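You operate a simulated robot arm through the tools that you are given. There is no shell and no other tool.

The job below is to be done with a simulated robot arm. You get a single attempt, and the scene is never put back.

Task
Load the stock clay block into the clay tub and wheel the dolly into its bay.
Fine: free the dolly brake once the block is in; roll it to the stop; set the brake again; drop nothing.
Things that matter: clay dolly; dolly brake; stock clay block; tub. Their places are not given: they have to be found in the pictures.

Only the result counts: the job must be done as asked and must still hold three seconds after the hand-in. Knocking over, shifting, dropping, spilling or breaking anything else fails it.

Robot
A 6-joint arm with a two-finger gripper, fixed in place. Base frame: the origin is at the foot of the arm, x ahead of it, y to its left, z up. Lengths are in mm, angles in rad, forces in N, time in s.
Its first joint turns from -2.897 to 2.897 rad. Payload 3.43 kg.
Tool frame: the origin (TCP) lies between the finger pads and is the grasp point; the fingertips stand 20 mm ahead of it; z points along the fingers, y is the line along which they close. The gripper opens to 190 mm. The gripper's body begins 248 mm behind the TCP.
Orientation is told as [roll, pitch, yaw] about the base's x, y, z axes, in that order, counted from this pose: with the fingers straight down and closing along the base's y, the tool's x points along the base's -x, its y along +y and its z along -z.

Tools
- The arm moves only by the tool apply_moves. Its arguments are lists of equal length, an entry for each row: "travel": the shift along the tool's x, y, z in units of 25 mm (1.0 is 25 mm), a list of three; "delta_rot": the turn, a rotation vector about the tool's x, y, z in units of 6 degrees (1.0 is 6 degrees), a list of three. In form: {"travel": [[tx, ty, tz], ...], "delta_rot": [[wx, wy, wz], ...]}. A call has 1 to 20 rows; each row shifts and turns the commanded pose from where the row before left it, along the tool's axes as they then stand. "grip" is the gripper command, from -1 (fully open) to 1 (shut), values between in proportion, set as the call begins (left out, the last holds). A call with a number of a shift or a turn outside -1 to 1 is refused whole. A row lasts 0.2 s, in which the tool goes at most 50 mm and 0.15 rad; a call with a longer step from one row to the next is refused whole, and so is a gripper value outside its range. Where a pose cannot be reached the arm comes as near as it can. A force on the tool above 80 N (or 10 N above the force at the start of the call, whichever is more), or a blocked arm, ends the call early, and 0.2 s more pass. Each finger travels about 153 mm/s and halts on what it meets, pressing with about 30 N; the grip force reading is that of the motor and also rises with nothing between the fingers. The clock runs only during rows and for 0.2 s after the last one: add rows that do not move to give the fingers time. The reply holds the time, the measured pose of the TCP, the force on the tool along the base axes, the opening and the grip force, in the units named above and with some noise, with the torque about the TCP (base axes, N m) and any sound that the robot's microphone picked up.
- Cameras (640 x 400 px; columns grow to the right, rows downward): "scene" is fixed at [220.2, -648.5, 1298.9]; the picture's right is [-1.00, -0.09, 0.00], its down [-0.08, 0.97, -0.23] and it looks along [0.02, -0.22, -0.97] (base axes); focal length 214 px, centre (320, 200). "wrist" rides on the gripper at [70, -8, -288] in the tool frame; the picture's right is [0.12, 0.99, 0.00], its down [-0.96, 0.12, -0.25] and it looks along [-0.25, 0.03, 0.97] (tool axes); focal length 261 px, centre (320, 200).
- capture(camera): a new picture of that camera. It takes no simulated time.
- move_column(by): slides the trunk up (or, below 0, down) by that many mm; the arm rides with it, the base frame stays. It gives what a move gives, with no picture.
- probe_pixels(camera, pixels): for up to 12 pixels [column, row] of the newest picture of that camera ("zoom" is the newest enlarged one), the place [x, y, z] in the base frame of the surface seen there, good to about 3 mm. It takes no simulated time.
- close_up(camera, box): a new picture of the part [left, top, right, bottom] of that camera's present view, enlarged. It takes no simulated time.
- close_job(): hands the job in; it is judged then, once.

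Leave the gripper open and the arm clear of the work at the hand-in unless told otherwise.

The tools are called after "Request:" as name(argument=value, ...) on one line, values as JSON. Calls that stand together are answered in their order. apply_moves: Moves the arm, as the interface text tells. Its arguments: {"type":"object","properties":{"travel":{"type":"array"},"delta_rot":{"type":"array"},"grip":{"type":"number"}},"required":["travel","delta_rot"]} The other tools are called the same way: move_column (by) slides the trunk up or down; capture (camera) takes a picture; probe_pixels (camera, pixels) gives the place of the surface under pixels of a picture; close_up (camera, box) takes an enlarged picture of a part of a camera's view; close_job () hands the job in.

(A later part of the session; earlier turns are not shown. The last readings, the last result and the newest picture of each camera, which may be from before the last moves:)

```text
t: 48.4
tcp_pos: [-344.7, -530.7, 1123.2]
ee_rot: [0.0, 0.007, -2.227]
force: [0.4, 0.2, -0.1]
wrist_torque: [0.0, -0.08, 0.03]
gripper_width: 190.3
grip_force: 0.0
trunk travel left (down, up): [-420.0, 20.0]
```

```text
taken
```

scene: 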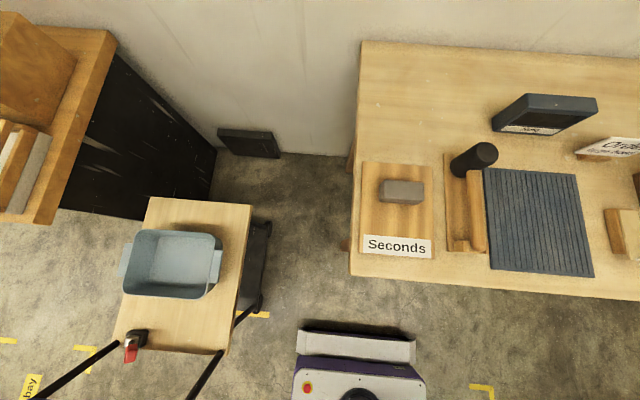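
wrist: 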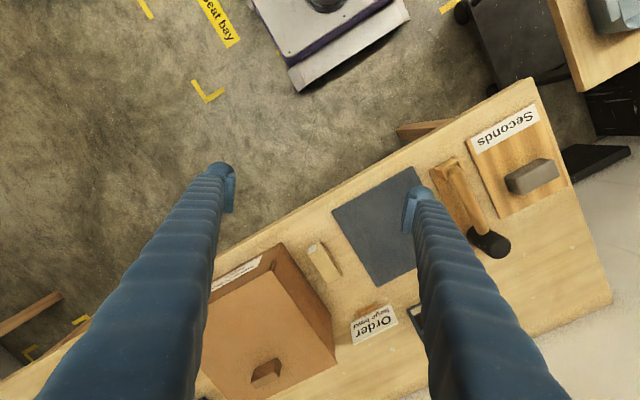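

Request:
close_up(camera="wrist", box=[190, 230, 350, 400])

Request:
close_up(camera="wrist", box=[0, 260, 160, 400])

Request:
probe_pixels(camera="wrist", pixels=[[235, 275], [265, 375], [280, 300], [325, 265], [275, 245], [330, 355], [30, 390], [40, 320]])

```text
2.35 times, centred on (270, 315) of wrist
```

zoom: 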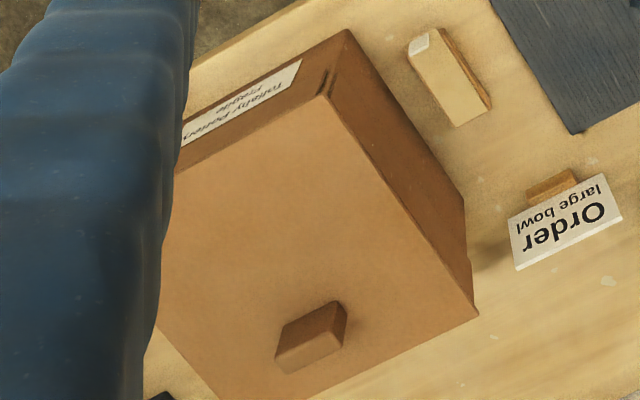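

```text
2.86 times, centred on (80, 330) of wrist
```

zoom: 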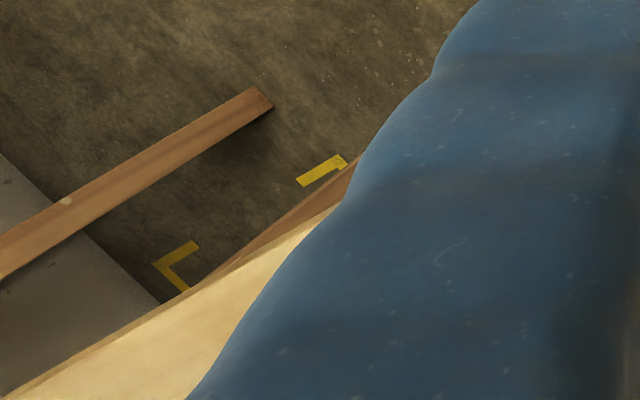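

```text
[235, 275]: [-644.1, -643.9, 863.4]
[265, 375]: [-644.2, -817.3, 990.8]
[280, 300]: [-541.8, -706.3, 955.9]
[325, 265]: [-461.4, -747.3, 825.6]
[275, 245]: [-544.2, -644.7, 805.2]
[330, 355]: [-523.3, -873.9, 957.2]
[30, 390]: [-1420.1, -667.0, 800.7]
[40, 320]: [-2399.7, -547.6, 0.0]
```

The box is labelled something like "… Pottery / Fragile", so it's not the stock. The bench carries on to x≈-1400. I'll go on a bit more to see the far end.

Request:
apply_moves(travel=[[0, -1, 0], [0, -1, 0], [0, -1, 0], [0, -1, 0], [0, -1, 0], [0, -1, 0], [0, -1, 0], [0, -1, 0], [0, -1, 0], [0, -1, 0]], delta_rot=[[0, 0, 0.37], [0, 0, 0.37], [0, 0, 0.37], [0, 0, 0.37], [0, 0, 0.37], [0, 0, 0.37], [0, 0, 0.37], [0, 0, 0.37], [0, 0, 0.37], [0, 0, 0.37]])

Request:
capture(camera="wrist")

```text
t: 50.5
tcp_pos: [-513.3, -346.2, 1123.1]
ee_rot: [-0.001, 0.006, -2.614]
force: [0.6, 0.6, -0.2]
wrist_torque: [-0.08, -0.05, 0.02]
gripper_width: 189.9
grip_force: 0.0
trunk travel left (down, up): [-420.0, 20.0]
```

```text
taken
```

wrist: 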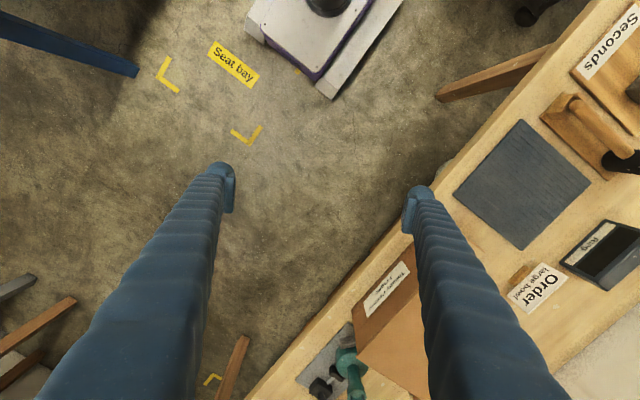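

Beyond the box is a teal gadget at (345,365). I'll zoom on it and the box label.

Request:
close_up(camera="wrist", box=[260, 240, 460, 400])

Request:
close_up(camera="wrist", box=[0, 240, 120, 400])

Request:
close_up(camera="wrist", box=[440, 0, 640, 320])

```text
2.50 times, centred on (360, 320) of wrist
```

zoom: 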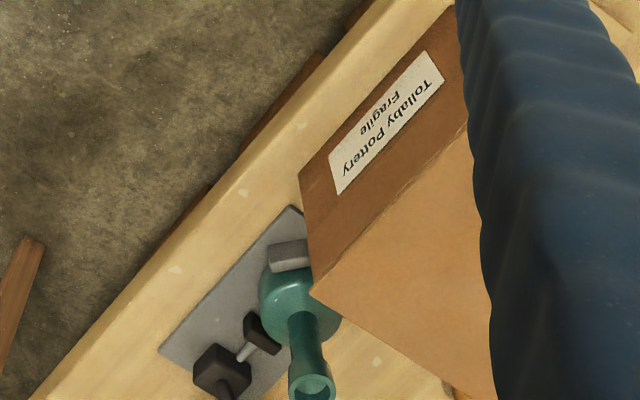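

```text
2.50 times, centred on (60, 320) of wrist
```

zoom: 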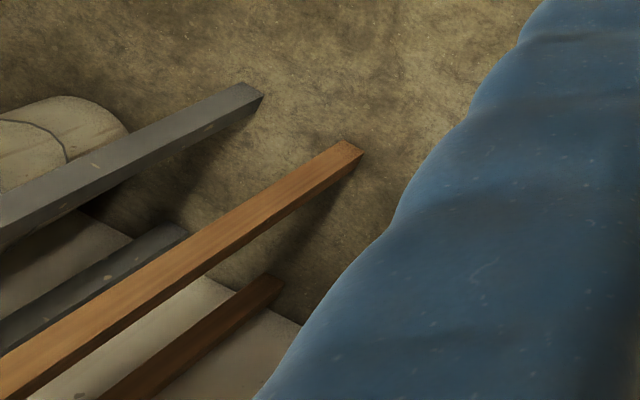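

```text
1.25 times, centred on (540, 160) of wrist
```

zoom: 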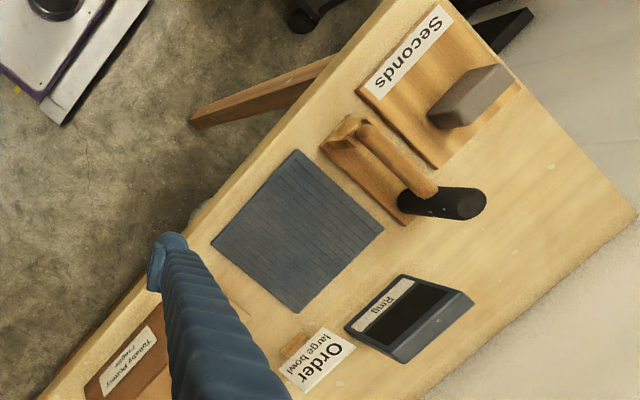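

Beside the "Tollaby Pottery – Fragile" box is a grey plate with a teal device and some small blocks. I'll probe those and the cream slab on a wooden bar, and check what the far region holds.

Request:
close_up(camera="wrist", box=[280, 300, 400, 400])

Request:
probe_pixels(camera="wrist", pixels=[[346, 342], [322, 385], [335, 378], [355, 390], [310, 375], [385, 290], [395, 330]])

```text
4.00 times, centred on (340, 350) of wrist
```

zoom: 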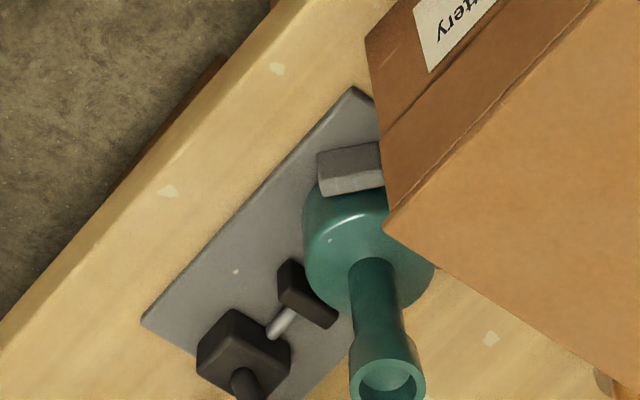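

```text
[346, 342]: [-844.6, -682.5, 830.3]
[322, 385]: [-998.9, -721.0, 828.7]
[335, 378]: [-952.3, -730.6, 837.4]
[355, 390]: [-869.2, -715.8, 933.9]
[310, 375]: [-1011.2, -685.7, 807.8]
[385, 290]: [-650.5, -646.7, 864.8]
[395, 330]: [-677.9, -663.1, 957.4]
```

That's a chuck-and-vise jig, not clay. To check the area behind the robot I'll tilt the tool about its x axis to look clockwise (toward -x). The gripper body stays well above everything.

Request:
apply_moves(travel=[[0, 0, 0], [0, 0, 0], [0, 0, 0], [0, 0, 0], [0, 0, 0]], delta_rot=[[1, 0, 0], [1, 0, 0], [1, 0, 0], [1, 0, 0], [1, 0, 0]])

Request:
capture(camera="wrist")

```text
t: 51.8
tcp_pos: [-512.7, -347.6, 1121.4]
ee_rot: [-0.529, 0.005, -2.612]
force: [-0.9, -0.3, -0.8]
wrist_torque: [0.07, 0.05, -0.01]
gripper_width: 190.1
grip_force: 0.1
trunk travel left (down, up): [-420.0, 20.0]
```

```text
taken
```

wrist: 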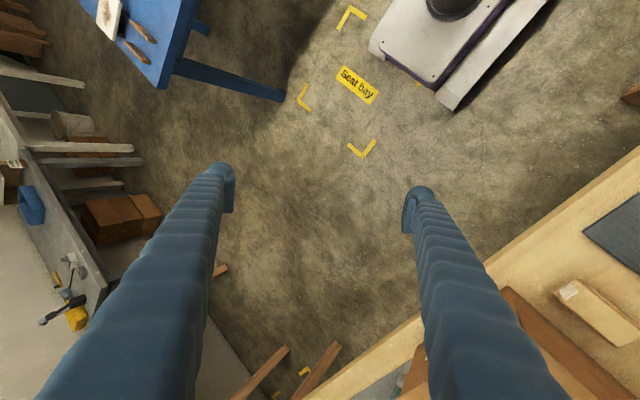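

Behind the robot there are only distant shelves with tools and cartons, all out of reach. I'll zoom on the cream piece at (600,312) and the shelves to be sure.

Request:
close_up(camera="wrist", box=[530, 250, 640, 360])

Request:
close_up(camera="wrist", box=[0, 0, 220, 340])

Request:
probe_pixels(camera="wrist", pixels=[[120, 215], [70, 290], [30, 200], [600, 310], [110, 15]])

```text
3.64 times, centred on (585, 305) of wrist
```

zoom: 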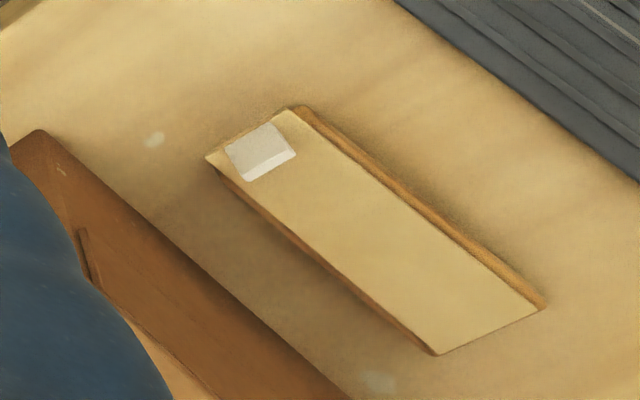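

```text
1.18 times, centred on (110, 170) of wrist
```

zoom: 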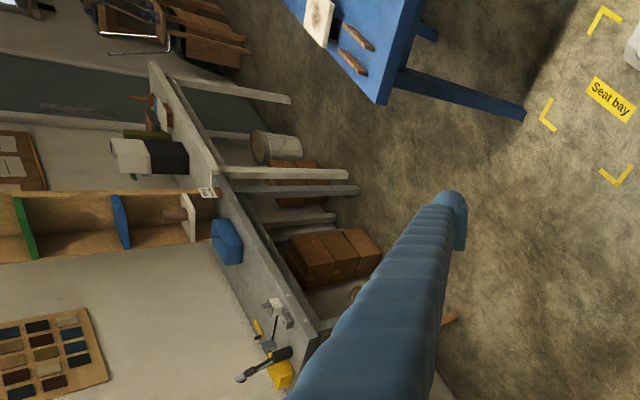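

```text
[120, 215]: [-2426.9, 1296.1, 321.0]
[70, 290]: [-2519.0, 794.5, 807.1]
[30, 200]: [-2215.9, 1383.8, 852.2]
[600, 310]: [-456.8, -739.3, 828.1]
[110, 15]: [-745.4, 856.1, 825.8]
```

The cream piece is just a thin wood/paper pad, and everything else back there is far beyond reach. The only loose clay block within reach is the grey one on the bench board near (50,-785), so that's the block to load. The labelled "Wash tub" and "Test mix" pail are distractors. The dolly tub is the clay tub. I'll level the tool and swing back counter-clockwise to look at the block from close range.

Request:
apply_moves(travel=[[0, 0, 0], [0, 0, 0], [0, 0, 0], [0, 0, 0], [0, 0, 0], [0, 1, 0], [0, 1, 0], [0, 1, 0], [0, 1, 0], [0, 1, 0], [0, 1, 0], [0, 1, 0], [0, 1, 0], [0, 1, 0], [0, 1, 0], [0, 1, 0], [0, 1, 0], [0, 1, 0], [0, 1, 0], [0, 1, 0]], delta_rot=[[-1, 0, 0], [-1, 0, 0], [-1, 0, 0], [-1, 0, 0], [-1, 0, 0], [0, 0, -0.385], [0, 0, -0.385], [0, 0, -0.385], [0, 0, -0.385], [0, 0, -0.385], [0, 0, -0.385], [0, 0, -0.385], [0, 0, -0.385], [0, 0, -0.385], [0, 0, -0.385], [0, 0, -0.385], [0, 0, -0.385], [0, 0, -0.385], [0, 0, -0.385], [0, 0, -0.385]])

Request:
apply_moves(travel=[[0, 1, 0], [0, 1, 0], [0, 1, 0], [0, 1, 0], [0, 1, 0], [0, 1, 0], [0, 1, 0], [0, 1, 0], [0, 1, 0], [0, 1, 0], [0, 1, 0]], delta_rot=[[0, 0, -0.385], [0, 0, -0.385], [0, 0, -0.385], [0, 0, -0.385], [0, 0, -0.385], [0, 0, -0.385], [0, 0, -0.385], [0, 0, -0.385], [0, 0, -0.385], [0, 0, -0.385], [0, 0, -0.385]])

Request:
capture(camera="wrist")

```text
t: 56.0
tcp_pos: [-243.6, -603.3, 1125.8]
ee_rot: [0.0, 0.004, -2.008]
force: [0.1, 0.0, 0.5]
wrist_torque: [0.02, 0.07, 0.02]
gripper_width: 189.9
grip_force: 0.0
trunk travel left (down, up): [-420.0, 20.0]
```

```text
t: 58.4
tcp_pos: [22.3, -665.6, 1123.7]
ee_rot: [0.003, 0.006, -1.566]
force: [-0.2, 0.4, 0.0]
wrist_torque: [0.0, 0.05, -0.03]
gripper_width: 189.8
grip_force: 0.1
trunk travel left (down, up): [-420.0, 20.0]
```

```text
taken
```

wrist: 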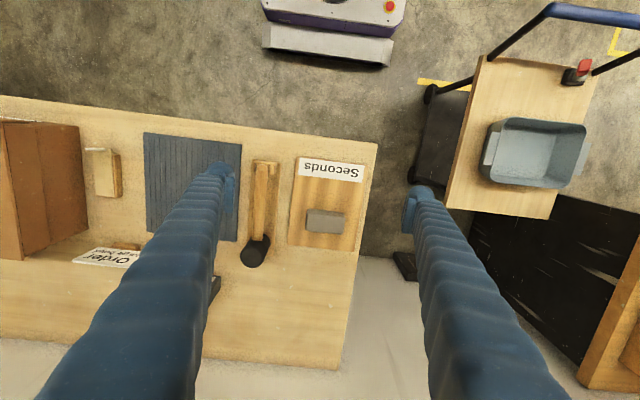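

Now I'm at yaw -90°. The block is at (326,221) with its long side along x. I'll enlarge the block and probe its edges, and probe the tub rim and floor.

Request:
close_up(camera="wrist", box=[270, 140, 390, 270])

Request:
probe_pixels(camera="wrist", pixels=[[310, 213], [326, 218], [341, 214], [325, 212], [325, 226], [326, 238], [300, 230], [355, 230], [330, 250], [370, 200], [265, 190], [257, 250]])

Request:
close_up(camera="wrist", box=[440, 0, 640, 240])

Request:
probe_pixels(camera="wrist", pixels=[[506, 120], [582, 124], [485, 180], [576, 185], [540, 140], [535, 165], [545, 182], [485, 150], [586, 160], [470, 115], [555, 120], [525, 210]])

```text
3.08 times, centred on (330, 205) of wrist
```

zoom: 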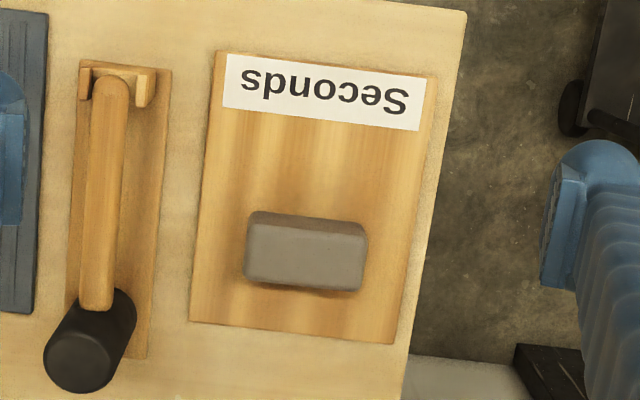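

```text
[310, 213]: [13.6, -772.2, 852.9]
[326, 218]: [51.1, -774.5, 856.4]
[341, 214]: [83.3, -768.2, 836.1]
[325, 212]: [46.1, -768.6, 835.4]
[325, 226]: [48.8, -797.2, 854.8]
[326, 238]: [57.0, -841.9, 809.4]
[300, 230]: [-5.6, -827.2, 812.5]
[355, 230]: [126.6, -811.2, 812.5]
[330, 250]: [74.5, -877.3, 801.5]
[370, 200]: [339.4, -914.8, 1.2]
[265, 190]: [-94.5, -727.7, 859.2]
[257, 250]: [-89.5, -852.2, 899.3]
```

```text
1.67 times, centred on (540, 120) of wrist
```

zoom: 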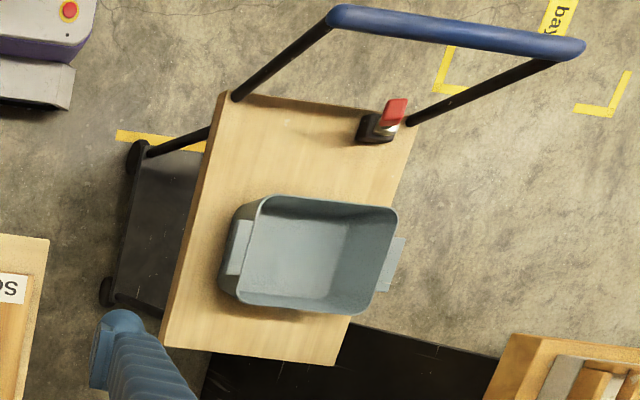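

```text
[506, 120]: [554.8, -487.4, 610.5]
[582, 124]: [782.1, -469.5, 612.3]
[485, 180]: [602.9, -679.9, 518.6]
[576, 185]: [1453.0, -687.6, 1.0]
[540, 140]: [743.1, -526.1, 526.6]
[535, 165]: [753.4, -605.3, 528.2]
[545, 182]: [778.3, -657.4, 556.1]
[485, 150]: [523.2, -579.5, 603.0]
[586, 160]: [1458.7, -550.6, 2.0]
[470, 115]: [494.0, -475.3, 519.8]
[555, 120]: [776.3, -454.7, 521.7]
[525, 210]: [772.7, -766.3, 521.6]
```

The block top is at z≈855 and the board at z≈812, so it's about 43 mm tall, roughly 90 mm along x and 50 mm along y. The tub rim is at z≈611 and its floor at ≈527. I'll turn the tool back to yaw 0 so the fingers close along y, across the short side, still well above everything.

Request:
apply_moves(travel=[[0, 0, 0], [0, 0, 0], [0, 0, 0], [0, 0, 0], [0, 0, 0], [0, 0, 0], [0, 0, 0], [0, 0, 0], [0, 0, 0], [0, 0, 0], [0, 0, 0], [0, 0, 0], [0, 0, 0], [0, 0, 0], [0, 0, 0]], delta_rot=[[0, 0, -1], [0, 0, -1], [0, 0, -1], [0, 0, -1], [0, 0, -1], [0, 0, -1], [0, 0, -1], [0, 0, -1], [0, 0, -1], [0, 0, -1], [0, 0, -1], [0, 0, -1], [0, 0, -1], [0, 0, -1], [0, 0, -0.95]])

Request:
capture(camera="wrist")

```text
t: 61.5
tcp_pos: [19.9, -664.8, 1124.3]
ee_rot: [0.005, -0.004, 0.0]
force: [-0.2, 0.7, 0.6]
wrist_torque: [-0.02, -0.04, -0.01]
gripper_width: 190.0
grip_force: 0.1
trunk travel left (down, up): [-420.0, 20.0]
```

```text
taken
```

wrist: 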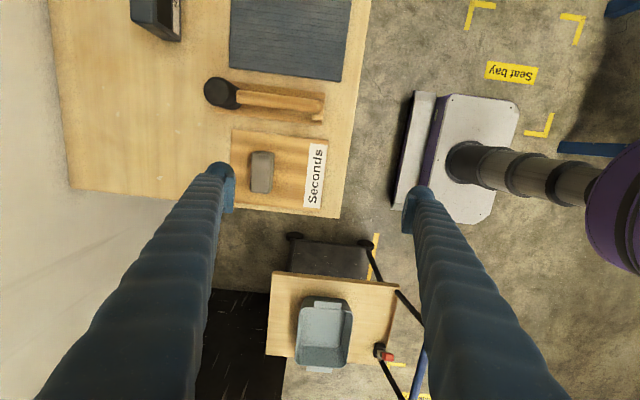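

Yaw is now 0, and the block appears at (262,172). I'll zoom and probe its edges for an accurate centre and angle.

Request:
close_up(camera="wrist", box=[222, 130, 342, 220])

```text
4.44 times, centred on (282, 175) of wrist
```

zoom: 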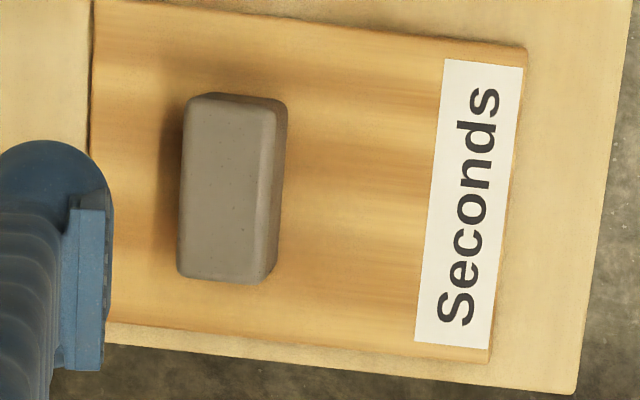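

Request:
probe_pixels(camera="zoom", pixels=[[195, 115], [262, 115], [190, 262], [252, 265], [186, 190], [265, 190], [230, 102], [222, 272], [230, 190], [278, 120], [140, 200], [330, 200]])

```text
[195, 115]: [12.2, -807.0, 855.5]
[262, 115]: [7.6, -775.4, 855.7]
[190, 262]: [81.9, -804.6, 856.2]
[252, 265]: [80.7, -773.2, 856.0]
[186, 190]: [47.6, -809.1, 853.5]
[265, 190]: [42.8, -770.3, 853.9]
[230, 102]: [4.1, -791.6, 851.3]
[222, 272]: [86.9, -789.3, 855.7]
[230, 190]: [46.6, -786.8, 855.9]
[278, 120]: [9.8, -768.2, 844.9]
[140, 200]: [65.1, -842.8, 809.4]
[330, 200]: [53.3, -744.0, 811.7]
```

The block's centre is about (46, -789.5), top 855.5, sides along x and y within ~2°, about 45 mm wide in y. I'll partly close the gripper to ~100 mm and move to above the block at z≈950.

Request:
apply_moves(travel=[[-0.149, -0.713, 0.996], [-0.149, -0.713, 0.996], [-0.149, -0.713, 0.996], [-0.149, -0.713, 0.996], [-0.149, -0.713, 0.996], [-0.149, -0.713, 0.996], [-0.149, -0.713, 0.996]], delta_rot=[[0, 0, 0], [0, 0, 0], [0, 0, 0], [0, 0, 0], [0, 0, 0], [0, 0, 0], [0, 0, 0]], grip=-0.05)

Request:
capture(camera="wrist")

```text
t: 63.1
tcp_pos: [48.3, -789.4, 949.1]
ee_rot: [0.005, -0.004, -0.001]
force: [0.7, -0.4, -0.8]
wrist_torque: [0.01, 0.03, -0.01]
gripper_width: 99.5
grip_force: 0.1
trunk travel left (down, up): [-420.0, 20.0]
```

```text
taken
```

wrist: 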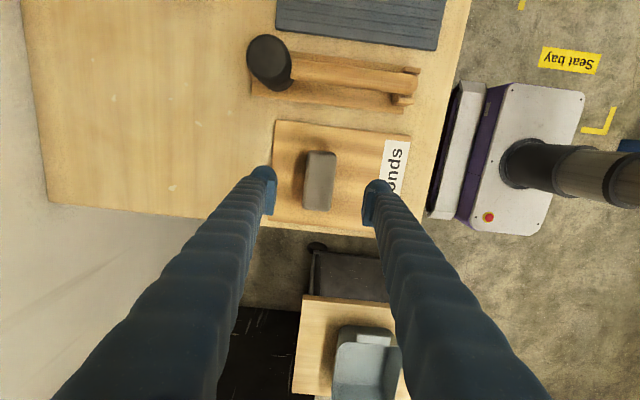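

The block sits midway between the open fingers. I'll descend to z≈838 so the tips are ~6 mm above the board.

Request:
apply_moves(travel=[[0, 0, 0.9], [0, 0, 0.9], [0, 0, 0.9], [0, 0, 0.9], [0.05, 0, 0.84]], delta_rot=[[0, 0, 0], [0, 0, 0], [0, 0, 0], [0, 0, 0], [-0.04, 0.03, 0]])

Request:
capture(camera="wrist")

```text
t: 64.3
tcp_pos: [46.5, -789.1, 838.0]
ee_rot: [0.009, 0.001, 0.0]
force: [0.0, -0.7, 0.3]
wrist_torque: [-0.01, -0.03, -0.05]
gripper_width: 99.8
grip_force: 0.0
trunk travel left (down, up): [-420.0, 20.0]
```

```text
taken
```

wrist: 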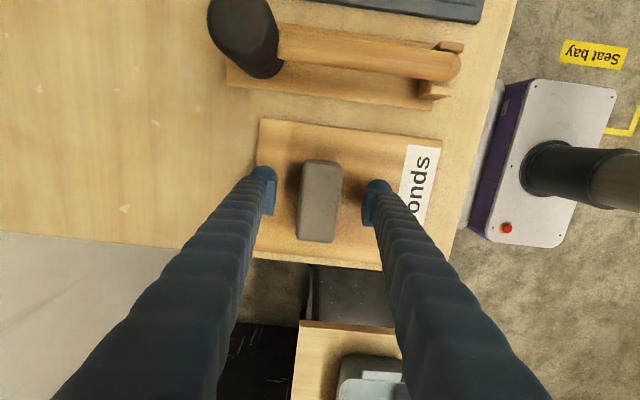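

The fingers straddle the block, clear of the board. Closing the gripper and giving it time.

Request:
apply_moves(travel=[[0, 0, 0], [0, 0, 0], [0, 0, 0], [0, 0, 0], [0, 0, 0]], delta_rot=[[0, 0, 0], [0, 0, 0], [0, 0, 0], [0, 0, 0], [0, 0, 0]], grip=1)

```text
t: 65.5
tcp_pos: [45.5, -788.8, 837.3]
ee_rot: [0.009, 0.001, 0.001]
force: [-0.3, 0.3, -0.1]
wrist_torque: [-0.03, 0.0, 0.0]
gripper_width: 44.1
grip_force: 30.5
trunk travel left (down, up): [-420.0, 20.0]
```

The grip holds at 44.1 mm with 30.5 N. Lifting gently straight up.

Request:
apply_moves(travel=[[0, 0, -0.3], [0, 0, -0.5], [0, 0, -0.7], [0, 0, -0.8], [0, 0, -0.8], [0, 0, -0.8], [0, 0, -0.8], [0, 0, -0.8]], delta_rot=[[0, 0, 0], [0, 0, 0], [0, 0, 0], [0, 0, 0], [0, 0, 0], [0, 0, 0], [0, 0, 0], [0, 0, 0]])

Request:
capture(camera="wrist")

```text
t: 67.3
tcp_pos: [47.8, -790.6, 973.9]
ee_rot: [0.012, 0.0, 0.0]
force: [0.4, 0.0, -3.9]
wrist_torque: [-0.01, 0.0, 0.01]
gripper_width: 44.0
grip_force: 30.1
trunk travel left (down, up): [-420.0, 20.0]
```

```text
taken
```

wrist: 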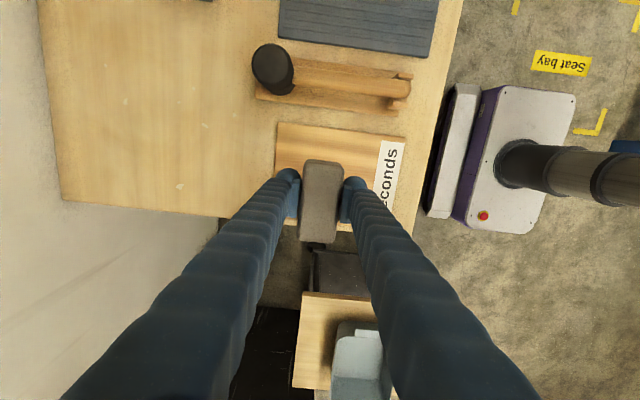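

The block is lifted (≈0.4 kg). Moving it at height across to above the tub, near (670,-570).

Request:
apply_moves(travel=[[-0.5, 0.17, 0], [-0.9, 0.32, 0], [-0.96, 0.34, 0], [-0.96, 0.34, 0], [-0.96, 0.34, 0], [-0.96, 0.34, 0], [-0.96, 0.34, 0], [-0.96, 0.34, 0], [-0.96, 0.34, 0], [-0.96, 0.34, 0], [-0.96, 0.34, 0], [-0.96, 0.34, 0], [-0.96, 0.34, 0], [-0.96, 0.34, 0], [-0.96, 0.34, 0], [-0.96, 0.34, 0], [-0.96, 0.34, 0], [-0.96, 0.34, 0], [-0.9, 0.32, 0], [-0.5, 0.17, 0]], delta_rot=[[0, 0, 0], [0, 0, 0], [0, 0, 0], [0, 0, 0], [0, 0, 0], [0, 0, 0], [0, 0, 0], [0, 0, 0], [0, 0, 0], [0, 0, 0], [0, 0, 0], [0, 0, 0], [0, 0, 0], [0, 0, 0], [0, 0, 0], [0, 0, 0], [0, 0, 0], [0, 0, 0], [0, 0, 0], [0, 0, 0]])

Request:
capture(camera="wrist")

```text
t: 71.5
tcp_pos: [501.9, -630.6, 977.4]
ee_rot: [0.009, -0.002, 0.0]
force: [0.0, 0.2, -4.0]
wrist_torque: [0.05, 0.06, -0.01]
gripper_width: 43.9
grip_force: 30.1
trunk travel left (down, up): [-420.0, 20.0]
```

```text
taken
```

wrist: 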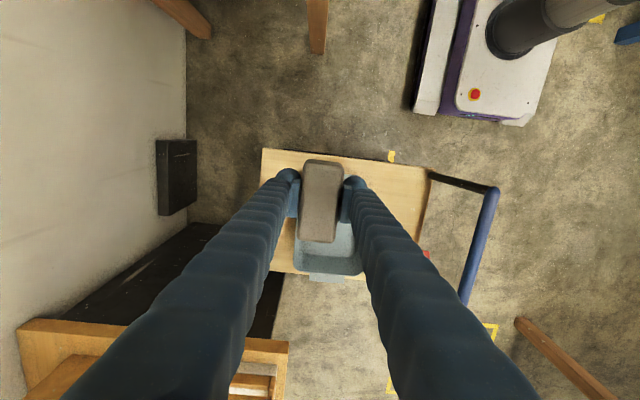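

Holding at (502,-631,977). The block hides part of the tub in the wrist view, so I'll use the scene camera to measure the tub rim and floor.

Request:
capture(camera="scene")

Request:
close_up(camera="scene", box=[100, 190, 260, 310])

```text
taken
```

scene: 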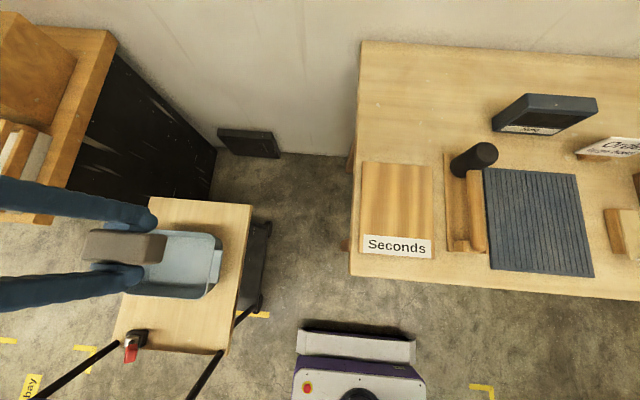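

```text
3.33 times, centred on (180, 250) of scene
```

zoom: 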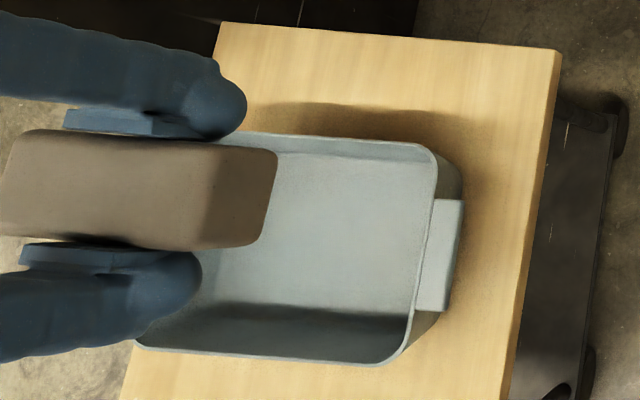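

Request:
probe_pixels(camera="zoom", pixels=[[350, 140], [425, 230], [300, 356], [390, 358], [430, 155], [400, 180], [400, 290], [260, 290], [300, 170], [200, 350], [440, 260], [230, 320]])

Request:
probe_pixels(camera="wrist", pixels=[[300, 270], [358, 270], [328, 278], [328, 262], [350, 250], [300, 255], [270, 245], [425, 255]])

```text
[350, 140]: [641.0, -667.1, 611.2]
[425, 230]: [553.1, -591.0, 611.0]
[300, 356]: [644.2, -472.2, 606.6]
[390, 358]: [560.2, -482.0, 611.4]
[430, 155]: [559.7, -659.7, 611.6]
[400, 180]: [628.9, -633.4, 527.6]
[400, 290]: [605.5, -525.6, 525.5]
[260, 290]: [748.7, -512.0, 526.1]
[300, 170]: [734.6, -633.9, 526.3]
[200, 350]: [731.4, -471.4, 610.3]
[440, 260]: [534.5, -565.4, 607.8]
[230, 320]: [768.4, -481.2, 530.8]
```

```text
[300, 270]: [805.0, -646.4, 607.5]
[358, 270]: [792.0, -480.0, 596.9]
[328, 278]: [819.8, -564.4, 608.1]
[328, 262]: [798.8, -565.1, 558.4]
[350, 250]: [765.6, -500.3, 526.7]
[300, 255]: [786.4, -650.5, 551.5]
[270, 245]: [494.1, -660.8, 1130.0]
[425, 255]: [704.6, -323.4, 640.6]
```

The tub centre is about (680,-569): rim x 553–808, y -667 to -471, floor z≈526.5. I'll lower the trunk back to its starting height for better reach. This drops the TCP to z≈757, still well above the 612 rim.

Request:
move_column(by=-220)

Request:
capture(camera="wrist")

```text
t: 73.9
tcp_pos: [501.4, -629.4, 757.6]
ee_rot: [0.009, -0.001, 0.001]
force: [0.4, -0.6, -2.6]
wrist_torque: [0.0, -0.01, 0.0]
gripper_width: 43.9
grip_force: 30.1
trunk travel left (down, up): [-200.0, 240.0]
```

```text
taken
```

wrist: 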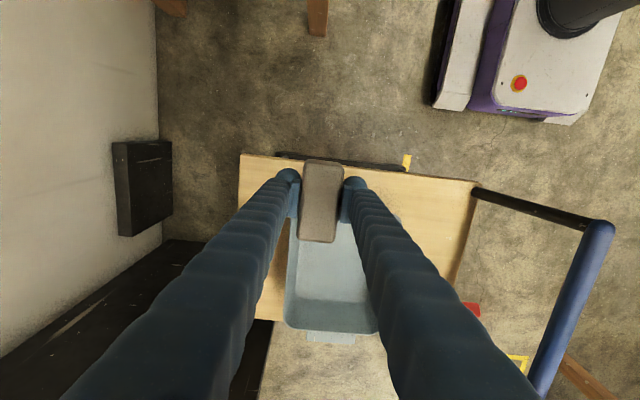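

Now over the tub centre: moving +179 mm in x and +60 mm in y.

Request:
apply_moves(travel=[[-0.893, 0.302, 0], [-0.893, 0.302, 0], [-0.893, 0.302, 0], [-0.893, 0.302, 0], [-0.893, 0.302, 0], [-0.893, 0.302, 0], [-0.893, 0.302, 0], [-0.893, 0.302, 0]], delta_rot=[[-0.08, 0, 0], [0, 0, 0], [0, 0, 0], [0, 0, 0], [0, 0, 0], [0, 0, 0], [0, 0, 0], [0, 0, 0]])

Request:
capture(camera="scene")

Request:
capture(camera="wrist")

```text
t: 75.7
tcp_pos: [681.4, -571.4, 756.6]
ee_rot: [0.016, 0.002, 0.001]
force: [-0.2, 0.3, -3.0]
wrist_torque: [-0.03, 0.03, 0.01]
gripper_width: 44.0
grip_force: 29.6
trunk travel left (down, up): [-200.0, 240.0]
```

```text
taken
```

scene: 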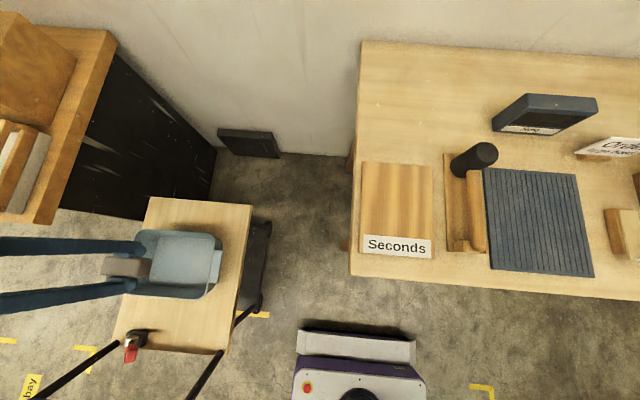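

```text
taken
```

wrist: 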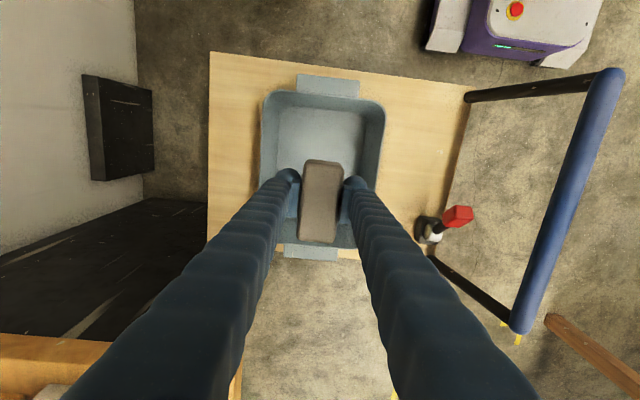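

The block is centred over the tub. Descending to z≈590 first (block bottom ~564), fixing the small roll on the way.

Request:
apply_moves(travel=[[0, 0, 0.95], [0, 0, 0.95], [0, 0, 0.95], [0, 0, 0.95], [0, 0, 0.95], [0, 0, 0.95], [0, 0, 0.95]], delta_rot=[[0.15, 0, 0], [0, 0, 0], [0, 0, 0], [0, 0, 0], [0, 0, 0], [0, 0, 0], [0, 0, 0]])

Request:
capture(camera="wrist")

```text
t: 77.3
tcp_pos: [677.3, -569.5, 591.6]
ee_rot: [0.001, -0.001, 0.001]
force: [0.0, -0.2, -3.7]
wrist_torque: [0.02, 0.04, -0.01]
gripper_width: 44.0
grip_force: 29.6
trunk travel left (down, up): [-200.0, 240.0]
```

```text
taken
```

wrist: 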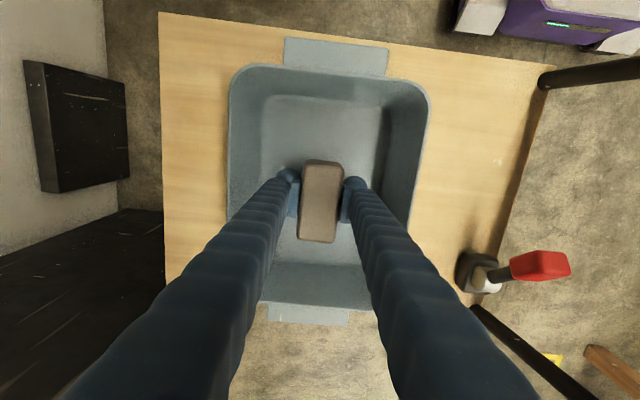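

Now lowering slowly to just above the tub floor (contact expected near TCP z≈552).

Request:
apply_moves(travel=[[0, 0, 0.4], [0, 0, 0.4], [0, 0, 0.3], [0, 0, 0.2], [0, 0, 0.1]], delta_rot=[[0, 0, 0], [0, 0, 0], [0, 0, 0], [0, 0, 0], [0, 0, 0]])

```text
t: 78.5
tcp_pos: [681.4, -568.2, 555.0]
ee_rot: [0.003, 0.0, 0.0]
force: [-0.3, 0.4, -2.6]
wrist_torque: [0.05, 0.02, 0.02]
gripper_width: 44.2
grip_force: 29.5
trunk travel left (down, up): [-200.0, 240.0]
```

At z=555 there's no contact yet. I'll take tiny steps down.

Request:
apply_moves(travel=[[0, 0, 0.06], [0, 0, 0.04]], delta_rot=[[0, 0, 0], [0, 0, 0]])

```text
t: 79.1
tcp_pos: [680.4, -569.2, 553.4]
ee_rot: [0.002, 0.001, 0.001]
force: [-1.9, 0.5, -0.7]
wrist_torque: [0.08, -0.11, 0.03]
gripper_width: 43.8
grip_force: 30.3
trunk travel left (down, up): [-200.0, 240.0]
```

The vertical load dropped from about -3.5 to -0.7 N, so the block is starting to touch the floor. One more millimetre.

Request:
apply_moves(travel=[[0, 0, 0.04]], delta_rot=[[0, 0, 0]])

```text
t: 79.5
tcp_pos: [679.1, -568.7, 554.4]
ee_rot: [0.001, 0.001, 0.0]
force: [-2.0, -0.7, 4.4]
wrist_torque: [0.11, -0.23, 0.03]
gripper_width: 44.1
grip_force: 29.7
trunk travel left (down, up): [-200.0, 240.0]
```

The block now rests on the tub floor (+4.4 N). Opening to about 75 mm to release it.

Request:
apply_moves(travel=[[0, 0, 0], [0, 0, 0], [0, 0, 0], [0, 0, 0]], delta_rot=[[0, 0, 0], [0, 0, 0], [0, 0, 0], [0, 0, 0]], grip=0.2)

Request:
capture(camera="wrist")

```text
t: 80.5
tcp_pos: [679.5, -568.5, 552.2]
ee_rot: [0.002, -0.001, -0.002]
force: [0.2, -0.1, -0.1]
wrist_torque: [-0.02, 0.01, -0.03]
gripper_width: 75.9
grip_force: 0.0
trunk travel left (down, up): [-200.0, 240.0]
```

```text
taken
```

wrist: 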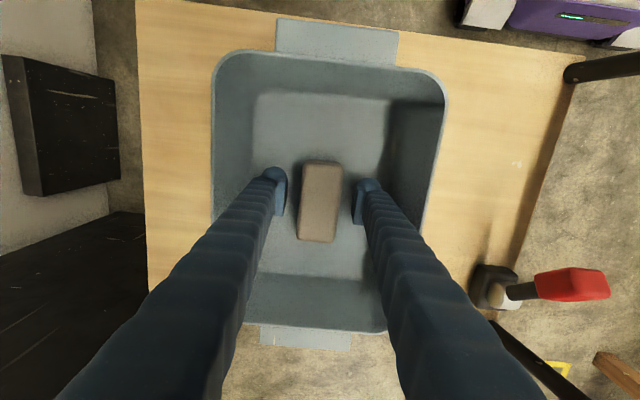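

The block lies free in the tub. Raising straight up to z≈800, then inspecting the brake.

Request:
apply_moves(travel=[[0, 0, -0.5], [0, 0, -1], [0, 0, -1], [0, 0, -1], [0, 0, -1], [0, 0, -1], [0, 0, -1], [0, 0, -1], [0, 0, -1], [0, 0, -1], [0, 0, -1]], delta_rot=[[0, 0, 0], [0, 0, 0], [0, 0, 0], [0, 0, 0], [0, 0, 0], [0, 0, 0], [0, 0, 0], [0, 0, 0], [0, 0, 0], [0, 0, 0], [0, 0, 0]])

Request:
capture(camera="wrist")

Request:
close_up(camera="wrist", box=[360, 120, 520, 300])

Request:
close_up(camera="scene", box=[100, 310, 180, 380])

```text
t: 82.9
tcp_pos: [679.3, -568.6, 818.7]
ee_rot: [0.002, 0.001, 0.0]
force: [-0.5, -0.3, 0.1]
wrist_torque: [-0.02, -0.01, 0.0]
gripper_width: 76.0
grip_force: 0.0
trunk travel left (down, up): [-200.0, 240.0]
```

```text
taken
```

wrist: 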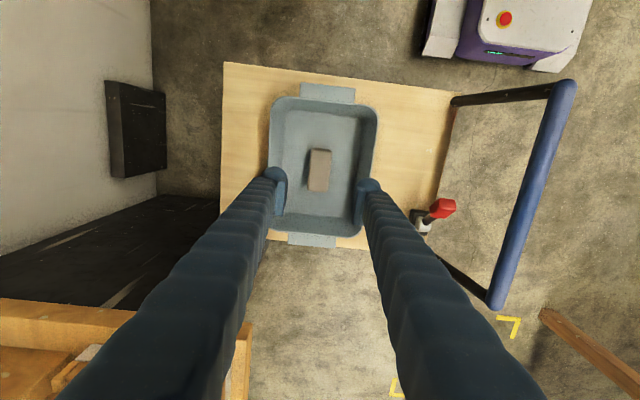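

```text
2.22 times, centred on (440, 210) of wrist
```

zoom: 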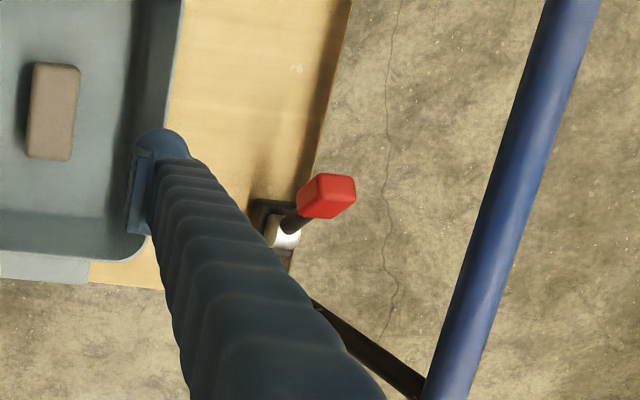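

```text
5.71 times, centred on (140, 345) of scene
```

zoom: 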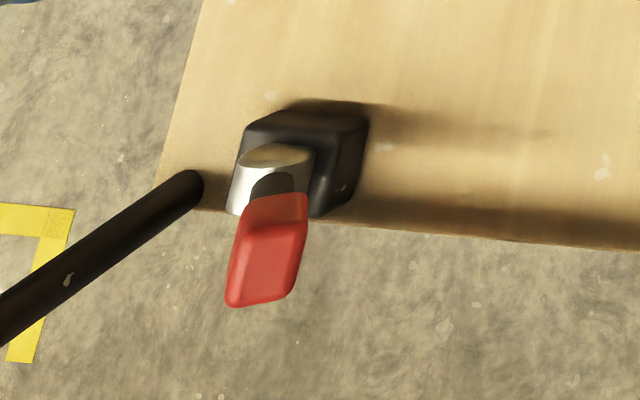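

The brake has a black base with a chrome hub on the table edge and a red lever pointing up and sideways. I'll move to view it between the fingers from the -x side at a safe height, to find the lever's axis.

Request:
apply_moves(travel=[[0.5, 1, -0.3], [0.5, 1, -0.3], [0.5, 1, -0.3], [0.5, 1, -0.3], [0.5, 1, -0.3], [0.5, 1, -0.3], [0.5, 1, -0.3], [0.5, 1, -0.3], [0.5, 1, -0.3], [0.5, 0.4, 0]], delta_rot=[[0, 0, 0], [0, 0, 0], [0, 0, 0], [0, 0, 0], [0, 0, 0], [0, 0, 0], [0, 0, 0], [0, 0, 0], [0, 0, 0], [0, 0, 0]])

Request:
capture(camera="wrist")

Request:
close_up(camera="wrist", box=[280, 160, 380, 280])

```text
t: 85.1
tcp_pos: [554.4, -334.7, 883.4]
ee_rot: [0.003, 0.0, 0.001]
force: [-0.4, -0.6, 0.6]
wrist_torque: [-0.03, -0.01, -0.03]
gripper_width: 75.8
grip_force: 0.1
trunk travel left (down, up): [-200.0, 240.0]
```

```text
taken
```

wrist: 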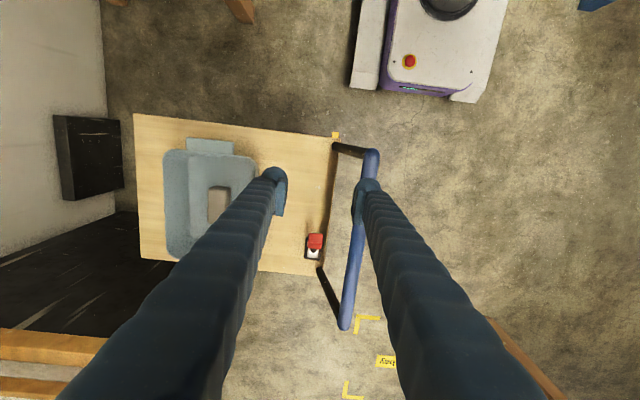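

```text
3.33 times, centred on (330, 220) of wrist
```

zoom: 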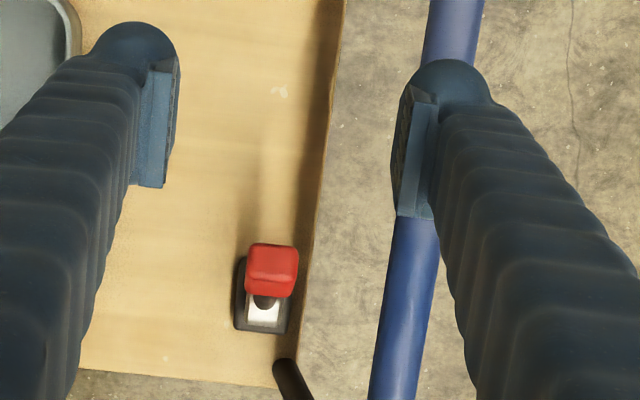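

Request:
probe_pixels(camera="zoom", pixels=[[273, 250], [273, 268], [273, 285], [255, 268], [292, 268], [264, 302], [262, 318], [262, 330], [240, 290], [285, 320], [225, 300], [262, 340]])

```text
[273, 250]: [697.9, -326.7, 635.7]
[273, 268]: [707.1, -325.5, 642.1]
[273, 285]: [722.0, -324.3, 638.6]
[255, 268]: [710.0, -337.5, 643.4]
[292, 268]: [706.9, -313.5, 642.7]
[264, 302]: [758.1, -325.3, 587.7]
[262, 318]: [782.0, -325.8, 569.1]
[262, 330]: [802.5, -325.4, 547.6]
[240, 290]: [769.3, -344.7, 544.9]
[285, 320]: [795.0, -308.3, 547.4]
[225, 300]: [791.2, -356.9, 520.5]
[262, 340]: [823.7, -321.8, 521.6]
```

The lever lies in an x–z plane at y≈-326: the hub is near (775,-326,560) and the red knob near (707,-326,635), so it leans about 40° toward -x and turns about the y axis. I'll close the fingers and come down just on the knob's -x side, at (650,-326,640), clear of the blue bar at y≈-248.

Request:
apply_moves(travel=[[-0.384, 0.035, 0.973], [-0.384, 0.035, 0.973], [-0.384, 0.035, 0.973], [-0.384, 0.035, 0.973], [-0.384, 0.035, 0.973], [-0.384, 0.035, 0.973], [-0.384, 0.035, 0.973], [-0.384, 0.035, 0.973], [-0.384, 0.035, 0.973], [-0.384, 0.035, 0.973]], delta_rot=[[0, 0, 0], [0, 0, 0], [0, 0, 0], [0, 0, 0], [0, 0, 0], [0, 0, 0], [0, 0, 0], [0, 0, 0], [0, 0, 0], [0, 0, 0]], grip=1)

Request:
capture(camera="wrist")

Request:
close_up(camera="scene", box=[90, 300, 210, 390])

```text
t: 87.3
tcp_pos: [651.7, -324.9, 640.8]
ee_rot: [0.0, 0.0, 0.0]
force: [0.6, 0.6, 0.2]
wrist_torque: [0.02, -0.03, -0.04]
gripper_width: 0.2
grip_force: 29.5
trunk travel left (down, up): [-200.0, 240.0]
```

```text
taken
```

wrist: 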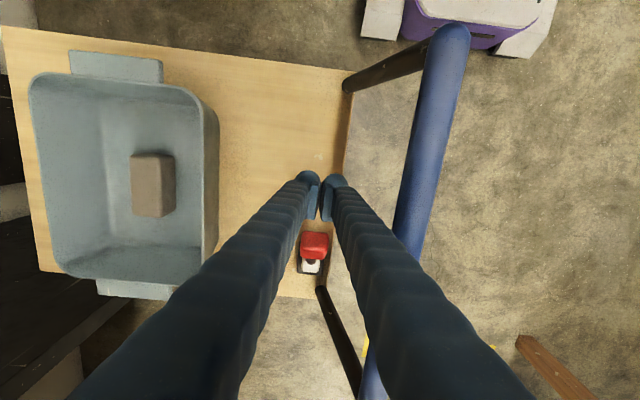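

```text
4.44 times, centred on (150, 345) of scene
```

zoom: 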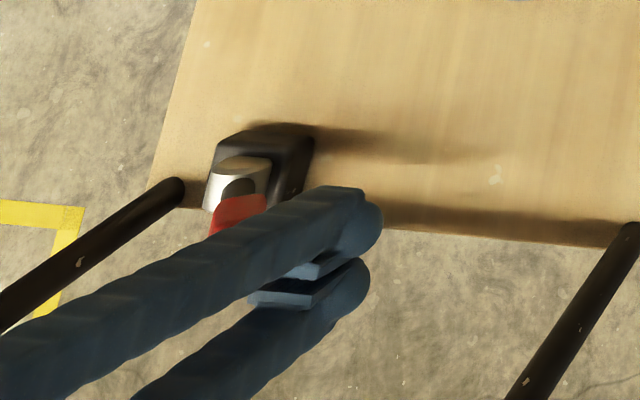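

Closed fingers stand about 20 mm from the knob's -x face. I'll push slowly toward +x in 10 mm steps and watch force and sound.

Request:
apply_moves(travel=[[-0.4, 0, 0], [-0.4, 0, 0], [-0.4, 0, 0], [-0.4, 0, 0]], delta_rot=[[0, 0, 0], [0, 0, 0], [0, 0, 0], [0, 0, 0]])

Request:
capture(camera="wrist")

```text
t: 88.3
tcp_pos: [694.0, -325.9, 640.0]
ee_rot: [0.002, 0.0, -0.001]
force: [0.2, 0.3, 0.4]
wrist_torque: [-0.06, -0.04, 0.0]
gripper_width: 0.1
grip_force: 34.3
trunk travel left (down, up): [-200.0, 240.0]
```

```text
taken
```

wrist: 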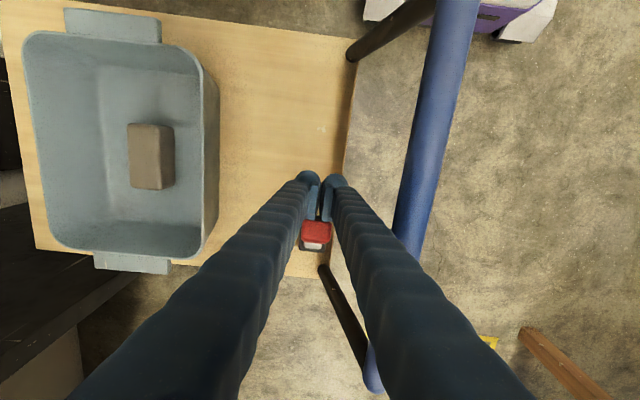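

There's very little force at x=694. I'll check whether the knob is moving.

Request:
close_up(camera="wrist", box=[270, 150, 370, 280])

Request:
probe_pixels(camera="wrist", pixels=[[315, 228], [315, 238], [315, 222], [308, 228], [322, 228]])

```text
3.08 times, centred on (320, 215) of wrist
```

zoom: 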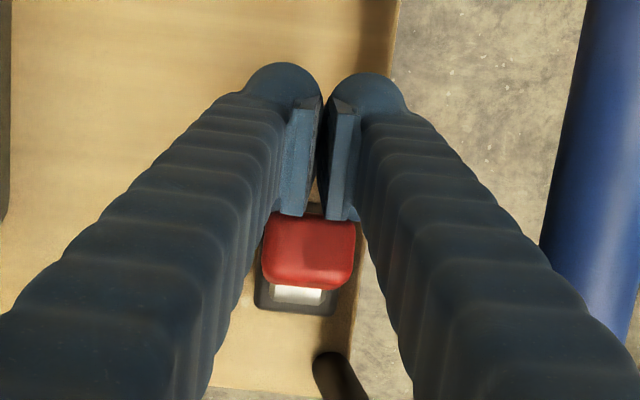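

```text
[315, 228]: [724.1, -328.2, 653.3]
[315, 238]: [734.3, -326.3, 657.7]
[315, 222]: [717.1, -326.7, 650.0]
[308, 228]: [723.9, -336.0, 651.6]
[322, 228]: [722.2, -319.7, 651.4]
```

The knob has moved to about x≈725 and risen to z≈655, so the lever is following easily. Continuing to push.

Request:
apply_moves(travel=[[-0.4, 0, 0], [-0.4, 0, 0], [-0.4, 0, 0], [-0.4, 0, 0]], delta_rot=[[0, 0, 0], [0, 0, 0], [0, 0, 0], [0, 0, 0]])

Request:
capture(camera="wrist")

Request:
close_up(camera="wrist", box=[270, 150, 370, 280])

```text
t: 89.3
tcp_pos: [731.1, -325.2, 640.9]
ee_rot: [0.002, 0.001, 0.001]
force: [-0.6, -0.8, 0.8]
wrist_torque: [-0.03, -0.02, 0.0]
gripper_width: 0.0
grip_force: 33.8
trunk travel left (down, up): [-200.0, 240.0]
```

```text
taken
```

wrist: 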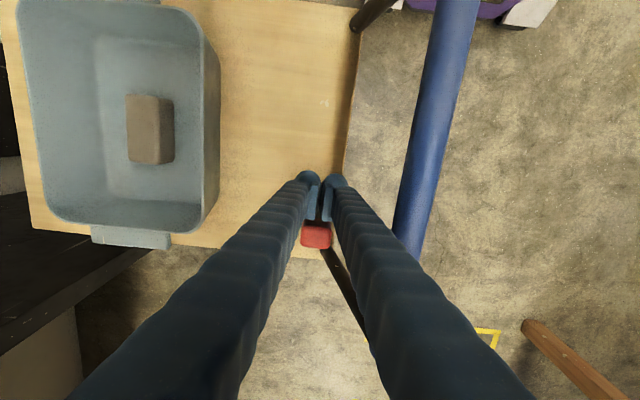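

```text
3.08 times, centred on (320, 215) of wrist
```

zoom: 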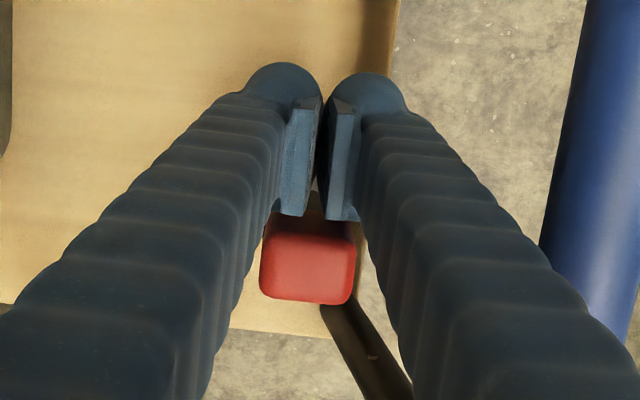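

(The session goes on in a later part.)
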